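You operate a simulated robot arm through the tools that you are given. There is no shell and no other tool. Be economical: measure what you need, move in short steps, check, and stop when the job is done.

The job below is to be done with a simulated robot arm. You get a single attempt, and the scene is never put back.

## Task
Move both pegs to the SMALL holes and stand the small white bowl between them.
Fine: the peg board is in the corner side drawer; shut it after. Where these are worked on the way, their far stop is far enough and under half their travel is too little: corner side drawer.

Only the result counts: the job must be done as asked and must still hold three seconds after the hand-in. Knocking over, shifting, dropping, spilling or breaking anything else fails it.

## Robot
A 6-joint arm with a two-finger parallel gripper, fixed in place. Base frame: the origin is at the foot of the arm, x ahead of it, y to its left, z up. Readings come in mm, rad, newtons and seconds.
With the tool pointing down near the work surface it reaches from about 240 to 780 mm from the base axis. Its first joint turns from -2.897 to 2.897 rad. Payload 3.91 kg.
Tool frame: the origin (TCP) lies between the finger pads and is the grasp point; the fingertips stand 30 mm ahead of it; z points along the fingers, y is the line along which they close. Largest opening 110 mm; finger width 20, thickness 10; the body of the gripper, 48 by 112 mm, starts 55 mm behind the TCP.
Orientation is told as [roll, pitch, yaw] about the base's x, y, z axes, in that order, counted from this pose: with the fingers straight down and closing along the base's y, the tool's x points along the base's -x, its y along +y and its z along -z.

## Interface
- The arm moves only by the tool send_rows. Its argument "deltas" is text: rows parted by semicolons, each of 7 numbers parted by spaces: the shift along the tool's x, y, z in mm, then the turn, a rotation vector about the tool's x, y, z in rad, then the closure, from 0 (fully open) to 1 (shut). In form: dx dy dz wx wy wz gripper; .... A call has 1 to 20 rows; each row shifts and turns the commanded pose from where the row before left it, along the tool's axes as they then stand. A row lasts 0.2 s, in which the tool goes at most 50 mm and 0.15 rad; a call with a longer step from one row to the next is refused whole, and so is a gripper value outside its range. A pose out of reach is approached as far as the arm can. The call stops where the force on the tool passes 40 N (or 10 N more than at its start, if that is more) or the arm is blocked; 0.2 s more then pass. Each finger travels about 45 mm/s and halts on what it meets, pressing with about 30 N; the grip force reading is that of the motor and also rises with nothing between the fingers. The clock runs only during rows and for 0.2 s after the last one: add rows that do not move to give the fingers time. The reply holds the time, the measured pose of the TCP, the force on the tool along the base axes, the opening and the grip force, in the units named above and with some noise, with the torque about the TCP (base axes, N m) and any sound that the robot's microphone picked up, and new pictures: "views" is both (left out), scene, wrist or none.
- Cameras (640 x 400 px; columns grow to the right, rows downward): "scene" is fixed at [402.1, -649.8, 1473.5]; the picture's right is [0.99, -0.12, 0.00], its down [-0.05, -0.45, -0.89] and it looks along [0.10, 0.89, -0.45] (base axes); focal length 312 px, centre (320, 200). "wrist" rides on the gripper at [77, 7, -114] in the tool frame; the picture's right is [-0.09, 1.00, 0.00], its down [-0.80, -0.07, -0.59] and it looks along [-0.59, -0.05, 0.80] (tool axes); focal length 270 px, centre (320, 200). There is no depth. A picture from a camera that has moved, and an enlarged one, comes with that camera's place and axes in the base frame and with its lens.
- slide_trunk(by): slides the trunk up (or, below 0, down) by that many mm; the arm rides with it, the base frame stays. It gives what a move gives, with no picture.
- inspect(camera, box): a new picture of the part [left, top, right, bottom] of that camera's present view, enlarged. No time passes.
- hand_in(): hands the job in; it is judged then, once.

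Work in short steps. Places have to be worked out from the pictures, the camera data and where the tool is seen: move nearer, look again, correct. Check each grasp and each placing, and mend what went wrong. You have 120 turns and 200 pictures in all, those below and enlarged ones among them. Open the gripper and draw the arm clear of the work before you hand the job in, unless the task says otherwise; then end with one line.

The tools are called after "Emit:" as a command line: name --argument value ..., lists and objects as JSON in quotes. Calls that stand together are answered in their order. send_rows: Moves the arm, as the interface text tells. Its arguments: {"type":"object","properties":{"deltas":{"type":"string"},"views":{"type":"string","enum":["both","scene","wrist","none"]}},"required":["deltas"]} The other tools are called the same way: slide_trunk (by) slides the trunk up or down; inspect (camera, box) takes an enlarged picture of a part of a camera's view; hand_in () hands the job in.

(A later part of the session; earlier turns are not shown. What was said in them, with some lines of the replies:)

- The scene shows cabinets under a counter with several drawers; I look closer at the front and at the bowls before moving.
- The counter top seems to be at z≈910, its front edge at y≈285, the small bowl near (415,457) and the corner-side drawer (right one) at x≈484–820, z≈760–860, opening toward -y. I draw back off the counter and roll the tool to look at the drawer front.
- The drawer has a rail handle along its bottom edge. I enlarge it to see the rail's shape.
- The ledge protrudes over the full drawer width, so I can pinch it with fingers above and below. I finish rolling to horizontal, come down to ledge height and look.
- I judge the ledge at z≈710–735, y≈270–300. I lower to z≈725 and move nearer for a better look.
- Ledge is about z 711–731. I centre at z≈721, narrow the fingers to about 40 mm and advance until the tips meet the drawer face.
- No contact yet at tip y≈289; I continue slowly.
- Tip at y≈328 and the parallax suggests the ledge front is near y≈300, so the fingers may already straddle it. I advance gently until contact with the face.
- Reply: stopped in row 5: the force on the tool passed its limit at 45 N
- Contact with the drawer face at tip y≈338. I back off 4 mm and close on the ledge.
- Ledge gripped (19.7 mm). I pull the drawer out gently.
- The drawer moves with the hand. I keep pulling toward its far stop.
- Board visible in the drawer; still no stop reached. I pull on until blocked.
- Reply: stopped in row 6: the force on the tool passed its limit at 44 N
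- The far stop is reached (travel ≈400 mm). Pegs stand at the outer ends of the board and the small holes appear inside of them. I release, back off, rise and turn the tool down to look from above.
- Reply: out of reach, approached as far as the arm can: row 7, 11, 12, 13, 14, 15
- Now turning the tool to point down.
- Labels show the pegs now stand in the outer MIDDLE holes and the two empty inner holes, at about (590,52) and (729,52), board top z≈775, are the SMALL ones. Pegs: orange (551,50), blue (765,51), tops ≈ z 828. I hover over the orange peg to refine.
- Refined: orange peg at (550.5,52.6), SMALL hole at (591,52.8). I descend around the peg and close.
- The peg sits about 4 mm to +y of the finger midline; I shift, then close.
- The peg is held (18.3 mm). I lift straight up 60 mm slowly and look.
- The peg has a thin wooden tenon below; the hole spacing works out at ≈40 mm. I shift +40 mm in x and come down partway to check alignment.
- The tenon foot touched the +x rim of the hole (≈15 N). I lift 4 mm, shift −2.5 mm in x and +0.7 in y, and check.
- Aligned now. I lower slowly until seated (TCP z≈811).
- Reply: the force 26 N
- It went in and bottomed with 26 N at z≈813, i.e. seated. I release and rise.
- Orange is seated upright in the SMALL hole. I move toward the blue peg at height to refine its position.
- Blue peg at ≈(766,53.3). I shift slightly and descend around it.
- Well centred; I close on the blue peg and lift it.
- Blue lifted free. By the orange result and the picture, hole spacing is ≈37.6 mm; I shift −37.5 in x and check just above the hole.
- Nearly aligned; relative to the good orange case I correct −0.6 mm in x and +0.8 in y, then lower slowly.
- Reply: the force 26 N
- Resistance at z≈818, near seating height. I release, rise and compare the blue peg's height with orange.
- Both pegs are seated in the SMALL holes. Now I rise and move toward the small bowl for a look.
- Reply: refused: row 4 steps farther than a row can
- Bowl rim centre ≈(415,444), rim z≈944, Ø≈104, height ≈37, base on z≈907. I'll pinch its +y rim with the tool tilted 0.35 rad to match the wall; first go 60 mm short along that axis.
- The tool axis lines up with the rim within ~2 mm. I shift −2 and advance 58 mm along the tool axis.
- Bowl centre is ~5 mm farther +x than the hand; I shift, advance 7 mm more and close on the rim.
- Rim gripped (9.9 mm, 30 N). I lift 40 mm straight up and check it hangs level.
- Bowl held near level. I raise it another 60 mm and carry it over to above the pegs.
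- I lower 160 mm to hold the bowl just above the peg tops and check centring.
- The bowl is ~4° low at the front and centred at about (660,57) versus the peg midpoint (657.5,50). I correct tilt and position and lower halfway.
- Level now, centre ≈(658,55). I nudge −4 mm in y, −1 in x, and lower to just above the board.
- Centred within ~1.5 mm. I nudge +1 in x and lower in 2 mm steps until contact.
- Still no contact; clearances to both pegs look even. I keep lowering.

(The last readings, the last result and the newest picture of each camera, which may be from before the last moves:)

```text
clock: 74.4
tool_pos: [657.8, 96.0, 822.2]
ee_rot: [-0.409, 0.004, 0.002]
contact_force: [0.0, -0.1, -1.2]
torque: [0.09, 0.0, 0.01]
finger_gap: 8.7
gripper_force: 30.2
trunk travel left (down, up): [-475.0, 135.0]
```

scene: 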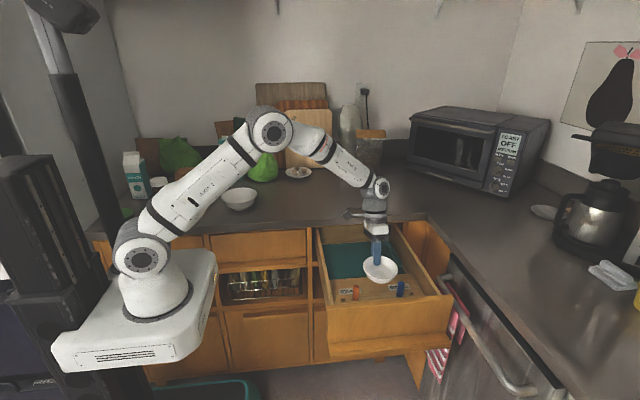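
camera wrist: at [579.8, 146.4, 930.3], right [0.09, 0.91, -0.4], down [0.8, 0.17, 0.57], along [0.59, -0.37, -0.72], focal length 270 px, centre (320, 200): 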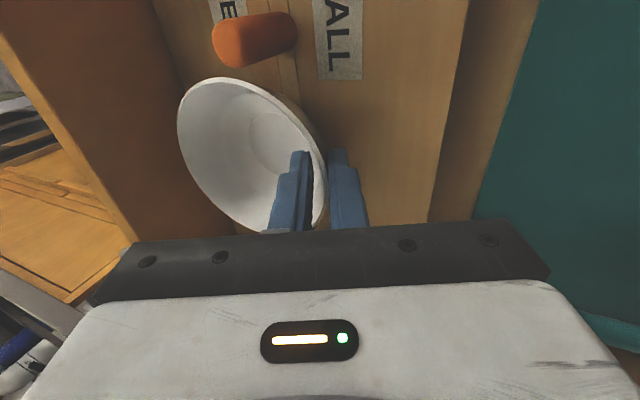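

Emit:
send_rows --deltas "0 0.4 0.92 0 0 0 0.98;0 0.4 0.92 0 0 0 0.98;0 0.4 0.92 0 0 0 0.98;0 0 0 0 0 0 0.98" --views "none"

Emit:
inspect --camera "scene" --box '[330, 245, 430, 315]'

```text
clock: 75.4
tool_pos: [656.0, 95.2, 821.2]
ee_rot: [-0.411, 0.005, -0.001]
contact_force: [-1.0, 0.1, -0.7]
torque: [0.07, 0.0, 0.02]
finger_gap: 8.8
gripper_force: 30.2
trunk travel left (down, up): [-475.0, 135.0]
```

```text
5.71 times, centred on (380, 280) of scene
camera zoom: at [402.1, -649.8, 1473.5], right [0.99, -0.12, 0.0], down [-0.05, -0.45, -0.89], along [0.1, 0.89, -0.45], focal length 1785 px, centre (-23, -257)
```

zoom: 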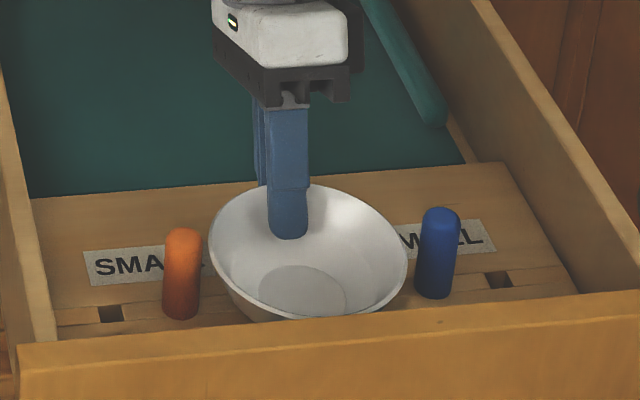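

Close to contact; rim ≈ z 810. I nudge +0.7 in x and continue.

Emit:
send_rows --deltas "-0.7 0.4 0.92 0 0 0 0.98;0 0.4 0.92 0 0 0 0.98;0 0.4 0.92 0 0 0 0.98;0 0.4 0.92 0 0 0 0.98;0 0 0 0 0 0 0.98" --views "none"

```text
clock: 76.6
tool_pos: [658.2, 95.3, 819.5]
ee_rot: [-0.41, -0.003, 0.003]
contact_force: [2.6, 1.7, 30.9]
torque: [-0.83, 0.22, -0.04]
finger_gap: 8.7
gripper_force: 29.9
trunk travel left (down, up): [-475.0, 135.0]
```

Contact with 31 N: the bowl stands on the board. I back off 1 mm, open gently and look.

Emit:
send_rows --deltas "0 -0.5 -1.1 0 0 0 0.98;0 0 0 0 0 0 0.92;0 0 0 0 0 0 0.86;0 0 0 0 0 0 0.8;0 0 0 0 0 0 0.76;0 0 0 0 0 0 0.74" --views "wrist"

Emit:
inspect --camera "scene" --box '[330, 245, 430, 315]'

```text
clock: 78.0
tool_pos: [656.7, 94.9, 816.2]
ee_rot: [-0.41, 0.004, 0.002]
contact_force: [-0.2, -0.1, -0.4]
torque: [-0.04, -0.01, 0.01]
finger_gap: 28.6
gripper_force: 0.0
trunk travel left (down, up): [-475.0, 135.0]
camera wrist: at [579.9, 146.4, 918.7], right [0.09, 0.91, -0.4], down [0.8, 0.17, 0.57], along [0.59, -0.37, -0.72], focal length 270 px, centre (320, 200)
```

wrist: 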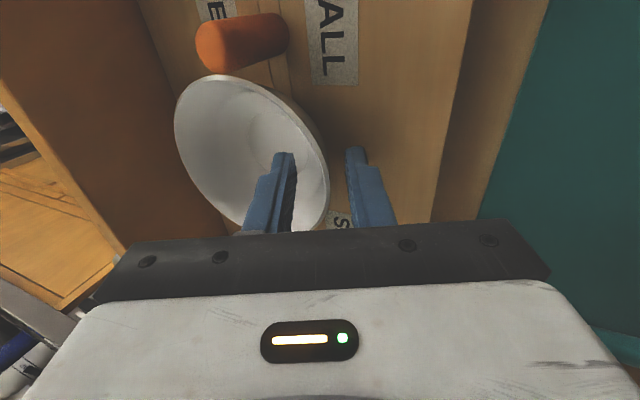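

```text
5.71 times, centred on (380, 280) of scene
camera zoom: at [402.1, -649.8, 1473.5], right [0.99, -0.12, 0.0], down [-0.05, -0.45, -0.89], along [0.1, 0.89, -0.45], focal length 1785 px, centre (-23, -257)
```

zoom: 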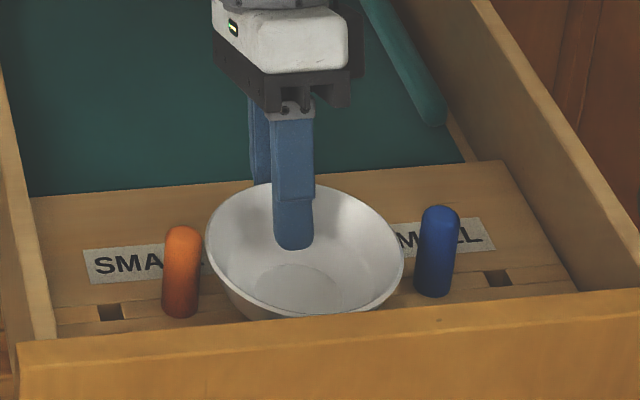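

The bowl stands between the pegs without touching them. I retract along the tool axis and look from outside.

Emit:
send_rows --deltas "0 0 -5 0 0 0 0.74;0 0 -10 0 0 0 0.74;0 0 -20 0 0 0 0.74;0 0 -40 0 0 0 0.74;0 0 -40 0 0 0 0.74;0 0 -40 0 0 0 0.74;0 0 0 0 0 0 0.74" --views "wrist"

Emit:
inspect --camera "scene" --box '[330, 245, 430, 315]'

```text
clock: 79.6
tool_pos: [657.7, 158.5, 959.5]
ee_rot: [-0.411, 0.005, 0.002]
contact_force: [-0.7, 0.5, -0.1]
torque: [0.05, 0.02, -0.02]
finger_gap: 28.5
gripper_force: 0.0
trunk travel left (down, up): [-475.0, 135.0]
camera wrist: at [580.3, 209.5, 1061.9], right [0.09, 0.91, -0.4], down [0.8, 0.17, 0.57], along [0.59, -0.37, -0.72], focal length 270 px, centre (320, 200)
```

wrist: 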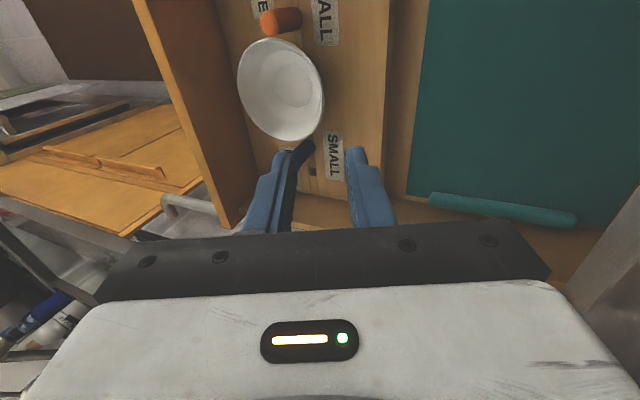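

```text
5.71 times, centred on (380, 280) of scene
camera zoom: at [402.1, -649.8, 1473.5], right [0.99, -0.12, 0.0], down [-0.05, -0.45, -0.89], along [0.1, 0.89, -0.45], focal length 1785 px, centre (-23, -257)
```

zoom: 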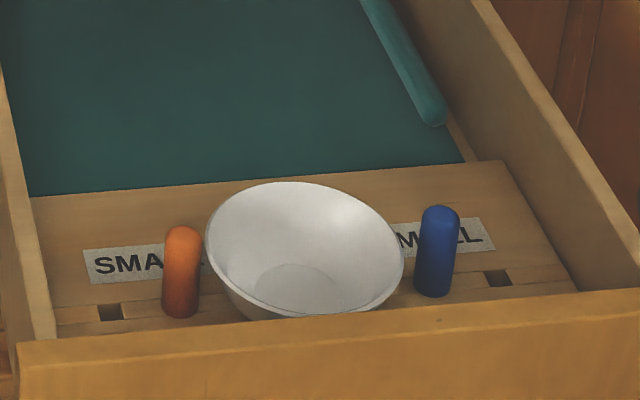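

All placed well. Now I go back in front of the drawer: straighten the tool, rise, and move to y≈−160.

Emit:
send_rows --deltas "0 0 -20 0 0 0 0.8;0 0 0 -0.137 0 0 0.9;0 0 0 -0.137 0 0 1;0 0 0 -0.136 0 0 1;5 0 -40 0 0 0 1;5 0 -40 0 0 0 1;5 -40 0 0 0 0 1;5 -40 0 0 0 0 1;5 -40 0 0 0 0 1;5 -40 0 0 0 0 1;0 -40 0 0 0 0 1;0 -40 0 0 0 0 1;0 -40 0 0 0 0 1;0 -40 0 0 0 0 1;0 0 0 0 0 0 1" --views "none"

Emit:
send_rows --deltas "0 0 0 -0.131 0 0 1;0 0 0 -0.131 0 0 1;0 0 0 -0.131 0 0 1;0 0 0 -0.131 0 0 1;0 0 0 -0.131 0 0 1;0 0 0 -0.131 0 0 1;0 0 0 -0.131 0 0 1;0 0 0 -0.131 0 0 1;0 0 0 -0.131 0 0 1;0 0 0 -0.131 0 0 1;0 0 0 -0.131 0 0 1;0 0 0 -0.13 0 0 1;0 0 0 0 0 0 1" --views "both"

```text
clock: 82.8
tool_pos: [631.0, -157.3, 1056.8]
ee_rot: [-0.001, 0.002, 0.002]
contact_force: [0.0, 0.0, 0.4]
torque: [0.05, -0.03, -0.02]
finger_gap: 0.1
gripper_force: 30.1
trunk travel left (down, up): [-475.0, 135.0]
```

```text
clock: 85.6
tool_pos: [629.2, -155.4, 1056.0]
ee_rot: [1.569, 0.003, -0.009]
contact_force: [-0.2, 0.6, 0.1]
torque: [0.0, -0.03, 0.02]
finger_gap: 0.0
gripper_force: 30.2
trunk travel left (down, up): [-475.0, 135.0]
camera wrist: at [550.6, -269.2, 1063.7], right [0.09, 0.0, 1.0], down [0.8, -0.6, -0.07], along [0.6, 0.8, -0.06], focal length 270 px, centre (320, 200)
```

scene: 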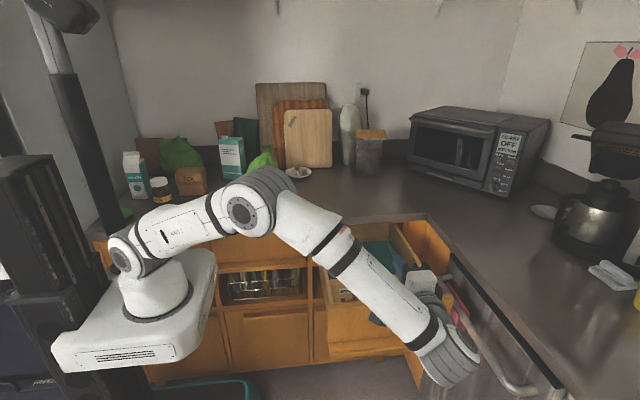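
wrist: 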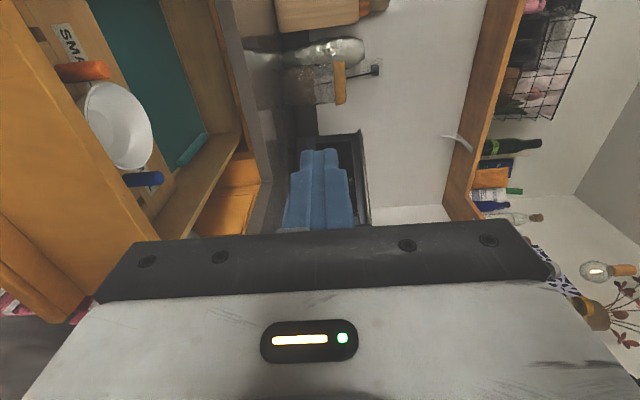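

I lower to z≈790 in front of the drawer face.

Emit:
send_rows --deltas "-4 -40 0 0 0 0 1;-4 -40 0 0 0 0 1;-4 -40 0 0 0 0 1;-4 -40 0 0 0 0 1;-4 -40 0 0 0 0 1;0 -40 0 0 0 0 1;0 -26 0 0 0 0 1;0 0 0 0 0 0 1" --views "both"

```text
clock: 87.4
tool_pos: [647.5, -153.6, 791.5]
ee_rot: [1.572, 0.003, 0.002]
contact_force: [0.0, -0.5, 0.7]
torque: [0.02, 0.01, 0.02]
finger_gap: 0.2
gripper_force: 30.2
trunk travel left (down, up): [-475.0, 135.0]
camera wrist: at [571.0, -268.9, 798.6], right [0.09, 0.0, 1.0], down [0.8, -0.59, -0.07], along [0.59, 0.8, -0.05], focal length 270 px, centre (320, 200)
```

scene: 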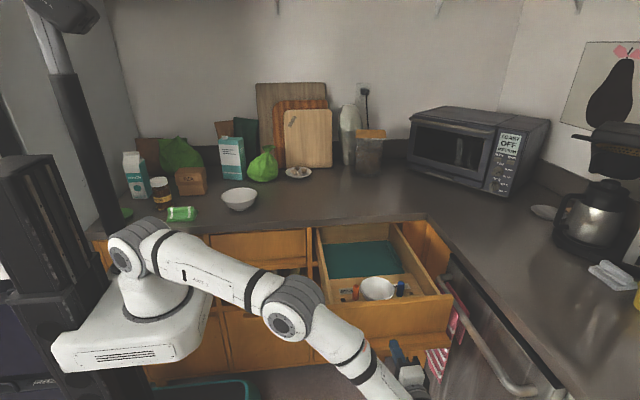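
wrist: 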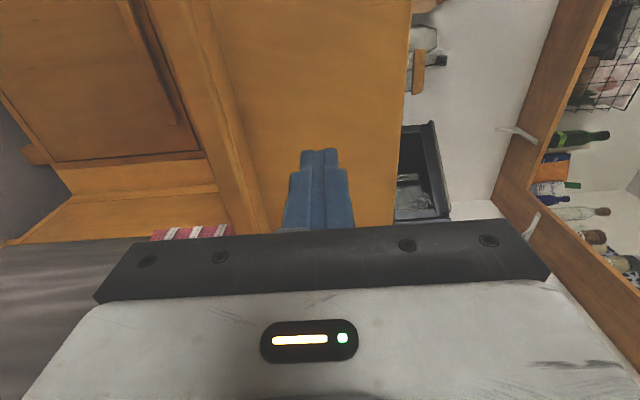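

Fingertips face the drawer front ~60 mm away. I advance and push gently.

Emit:
send_rows --deltas "0 0 15 0 0 0 1;0 0 15 0 0 0 1;0 0 10 0 0 0 1;0 0 4 0 0 0 1;0 0 4 0 0 0 1;0 0 4 0 0 0 1;0 0 4 0 0 0 1;0 0 4 0 0 0 1;0 0 4 0 0 0 1;0 0 4 0 0 0 1;0 0 5 0 0 0 1;0 0 5 0 0 0 1;0 0 5 0 0 0 1;0 0 5 0 0 0 1;0 0 5 0 0 0 1;0 0 5 0 0 0 1" --views "scene"

Emit:
inspect --camera "scene" --box '[320, 235, 440, 315]'

```text
clock: 90.8
tool_pos: [647.4, -57.6, 789.8]
ee_rot: [1.572, 0.006, 0.003]
contact_force: [1.0, -0.5, -1.1]
torque: [-0.01, -0.02, -0.01]
finger_gap: 0.0
gripper_force: 30.0
trunk travel left (down, up): [-475.0, 135.0]
```

scene: 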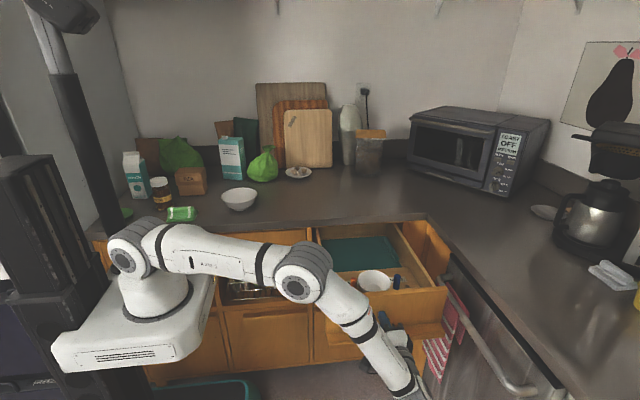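

```text
5.00 times, centred on (380, 275) of scene
camera zoom: at [402.1, -649.8, 1473.5], right [0.99, -0.12, 0.0], down [-0.05, -0.45, -0.89], along [0.1, 0.89, -0.45], focal length 1562 px, centre (20, -175)
```

zoom: 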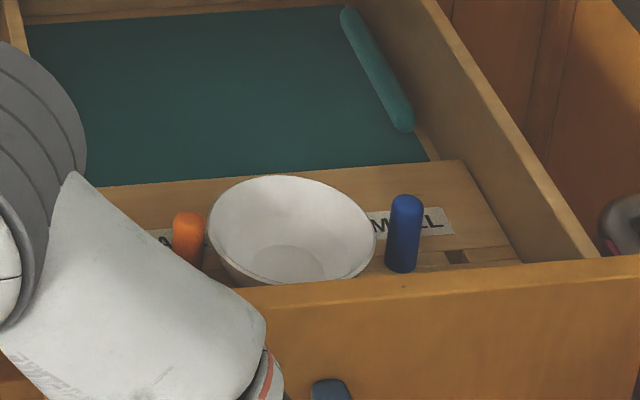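

The drawer slides and the bowl stays put. I continue pushing at a steady slow pace.

Emit:
send_rows --deltas "0 0 6 0 0 0 1;0 0 6 0 0 0 1;0 0 6 0 0 0 1;0 0 6 0 0 0 1;0 0 6 0 0 0 1;0 0 6 0 0 0 1;0 0 6 0 0 0 1;0 0 6 0 0 0 1;0 0 6 0 0 0 1;0 0 6 0 0 0 1;0 0 6 0 0 0 1;0 0 6 0 0 0 1;0 0 6 0 0 0 1;0 0 6 0 0 0 1;0 0 6 0 0 0 1;0 0 6 0 0 0 1;0 0 6 0 0 0 1;0 0 6 0 0 0 1;0 0 6 0 0 0 1;0 0 5 0 0 0 1" --views "scene"

Emit:
inspect --camera "scene" --box '[320, 215, 440, 295]'

```text
clock: 95.0
tool_pos: [647.1, 60.7, 791.3]
ee_rot: [1.57, 0.004, 0.001]
contact_force: [1.0, -2.1, 0.9]
torque: [0.02, -0.04, -0.05]
finger_gap: 0.1
gripper_force: 29.8
trunk travel left (down, up): [-475.0, 135.0]
```

scene: 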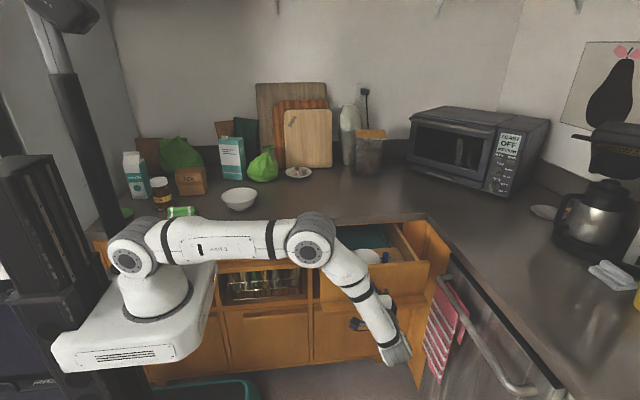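

```text
5.00 times, centred on (380, 255) of scene
camera zoom: at [402.1, -649.8, 1473.5], right [0.99, -0.12, 0.0], down [-0.05, -0.45, -0.89], along [0.1, 0.89, -0.45], focal length 1562 px, centre (20, -75)
```

zoom: 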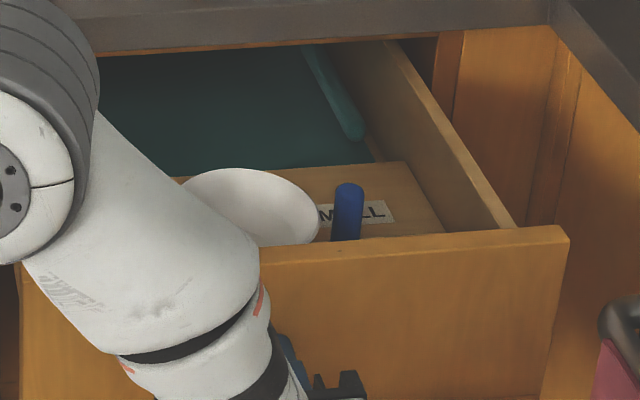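

Emit:
send_rows --deltas "0 0 6 0 0 0 1;0 0 6 0 0 0 1;0 0 6 0 0 0 1;0 0 6 0 0 0 1;0 0 6 0 0 0 1;0 0 6 0 0 0 1;0 0 6 0 0 0 1;0 0 6 0 0 0 1;0 0 6 0 0 0 1;0 0 6 0 0 0 1;0 0 6 0 0 0 1;0 0 6 0 0 0 1;0 0 6 0 0 0 1;0 0 6 0 0 0 1;0 0 6 0 0 0 1;0 0 6 0 0 0 1;0 0 6 0 0 0 1;0 0 6 0 0 0 1;0 0 6 0 0 0 1;0 0 6 0 0 0 1" --views "scene"

```text
clock: 99.2
tool_pos: [647.7, 182.4, 791.4]
ee_rot: [1.574, 0.002, 0.001]
contact_force: [1.6, -1.4, -0.6]
torque: [-0.04, -0.03, -0.08]
finger_gap: 0.0
gripper_force: 30.2
trunk travel left (down, up): [-475.0, 135.0]
```

scene: 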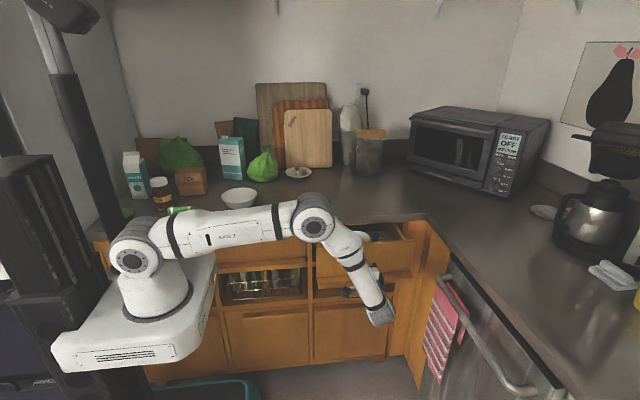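

Going well; I continue the last ~125 mm, slowing near the end.

Emit:
send_rows --deltas "0 0 6 0 0 0 1;0 0 6 0 0 0 1;0 0 6 0 0 0 1;0 0 6 0 0 0 1;0 0 6 0 0 0 1;0 0 6 0 0 0 1;0 0 6 0 0 0 1;0 0 6 0 0 0 1;0 0 6 0 0 0 1;0 0 6 0 0 0 1;0 0 6 0 0 0 1;0 0 6 0 0 0 1;0 0 6 0 0 0 1;0 0 6 0 0 0 1;0 0 6 0 0 0 1;0 0 6 0 0 0 1;0 0 4 0 0 0 1;0 0 3 0 0 0 1;0 0 3 0 0 0 1;0 0 3 0 0 0 1" --views "both"

```text
clock: 103.4
tool_pos: [647.3, 290.5, 791.2]
ee_rot: [1.572, 0.004, 0.002]
contact_force: [-0.2, -1.4, 1.3]
torque: [0.03, -0.01, 0.02]
finger_gap: 0.0
gripper_force: 29.9
trunk travel left (down, up): [-475.0, 135.0]
camera wrist: at [569.2, 175.4, 797.7], right [0.09, 0.0, 1.0], down [0.8, -0.59, -0.07], along [0.59, 0.81, -0.05], focal length 270 px, centre (320, 200)
```

scene: 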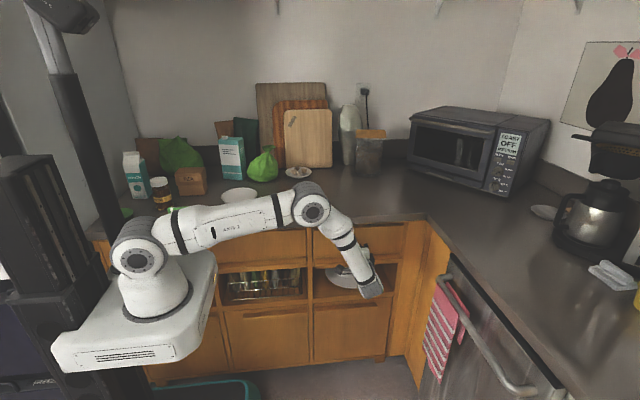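
wrist: 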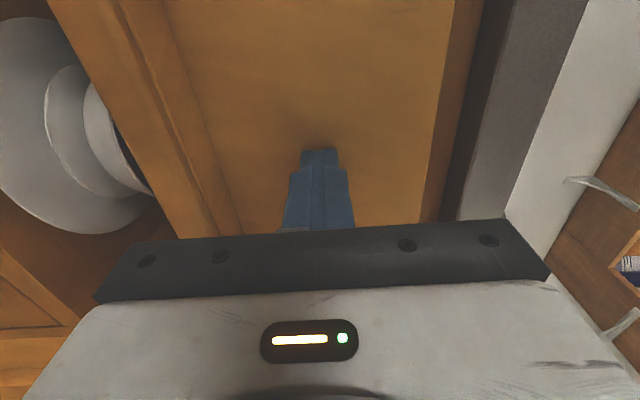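

About 18 mm left; I push in 2–3 mm rows until it stops.

Emit:
send_rows --deltas "0 0 3 0 0 0 1;0 0 3 0 0 0 1;0 0 3 0 0 0 1;0 0 3 0 0 0 1;0 0 2 0 0 0 1;0 0 2 0 0 0 1;0 0 2 0 0 0 1;0 0 2 0 0 0 1;0 0 2 0 0 0 1;0 0 2 0 0 0 1;0 0 2 0 0 0 1;0 0 2 0 0 0 1" --views "wrist"

```text
clock: 105.5
tool_pos: [647.7, 307.9, 791.5]
ee_rot: [1.574, 0.005, -0.004]
contact_force: [-2.7, -13.8, 1.7]
torque: [0.0, -0.03, 0.23]
finger_gap: 0.0
gripper_force: 29.9
trunk travel left (down, up): [-475.0, 135.0]
stopped in row 10: the force on the tool passed its limit at 44 N (the readings are from after the stop); the commanded pose is now the measured one
camera wrist: at [569.7, 193.1, 798.6], right [0.09, 0.0, 1.0], down [0.8, -0.6, -0.08], along [0.59, 0.8, -0.05], focal length 270 px, centre (320, 200)
```

wrist: 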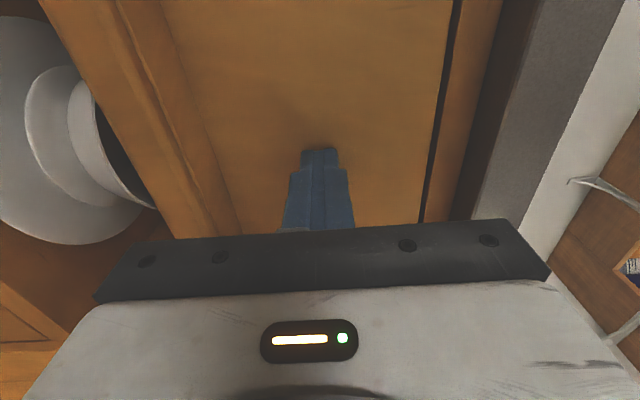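

The drawer is shut (face back at y≈338, as at the start). I draw the arm straight back and open the gripper.

Emit:
send_rows --deltas "0 0 -10 0 0 0 1;0 0 -30 0 0 0 1;0 0 -40 0 0 0 0.7;0 0 -40 0 0 0 0.5;0 0 -40 0 0 0 0.3;0 0 -40 0 0 0 0.2;0 0 -40 0 0 0 0.2;0 0 -40 0 0 0 0.2;0 0 0 0 0 0 0.2" --views "both"

Emit:
inspect --camera "scene" --box '[200, 150, 440, 310]'

```text
clock: 107.5
tool_pos: [648.9, 30.6, 791.5]
ee_rot: [1.57, 0.006, -0.002]
contact_force: [-0.1, 0.0, 0.2]
torque: [0.0, 0.0, -0.02]
finger_gap: 88.0
gripper_force: 0.0
trunk travel left (down, up): [-475.0, 135.0]
camera wrist: at [571.4, -83.7, 797.4], right [0.09, 0.0, 1.0], down [0.8, -0.6, -0.08], along [0.59, 0.8, -0.06], focal length 270 px, centre (320, 200)
```

scene: 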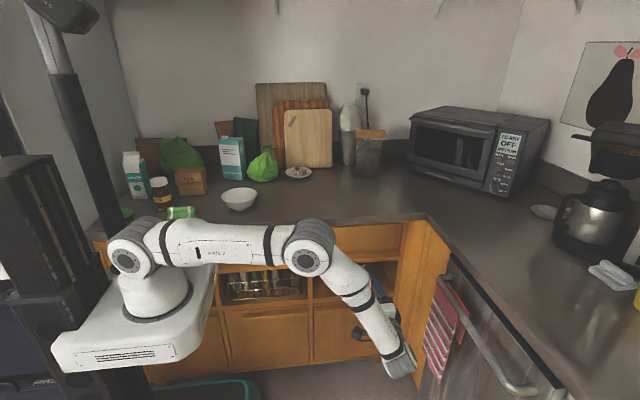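
wrist: 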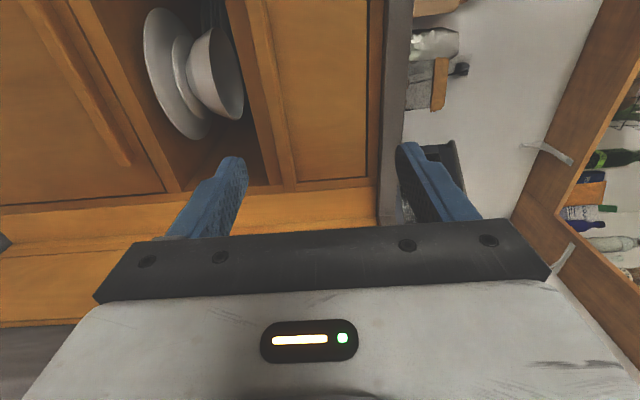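

```text
2.50 times, centred on (320, 230) of scene
camera zoom: at [402.1, -649.8, 1473.5], right [0.99, -0.12, 0.0], down [-0.05, -0.45, -0.89], along [0.1, 0.89, -0.45], focal length 781 px, centre (320, 125)
```

zoom: 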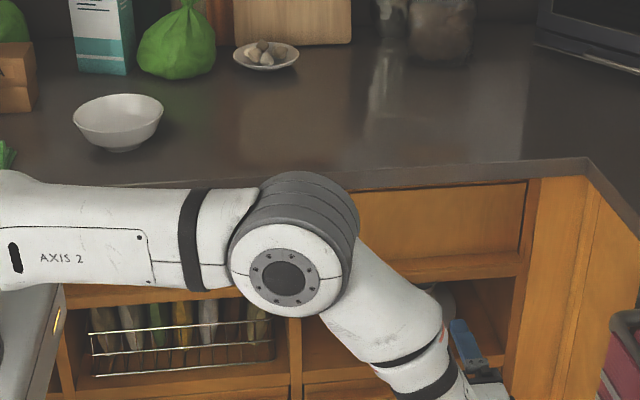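

The drawer is shut, nothing else has moved, the gripper is open and the arm is clear, so I hand in.

Emit:
hand_in

```text
The job is handed in.
```

I moved both pegs into the SMALL holes, stood the small white bowl on the board between them, shut the corner side drawer, and handed the job in; no verdict came back. The pegs and bowl were last seen in place early in the push shut, with nothing else disturbed.
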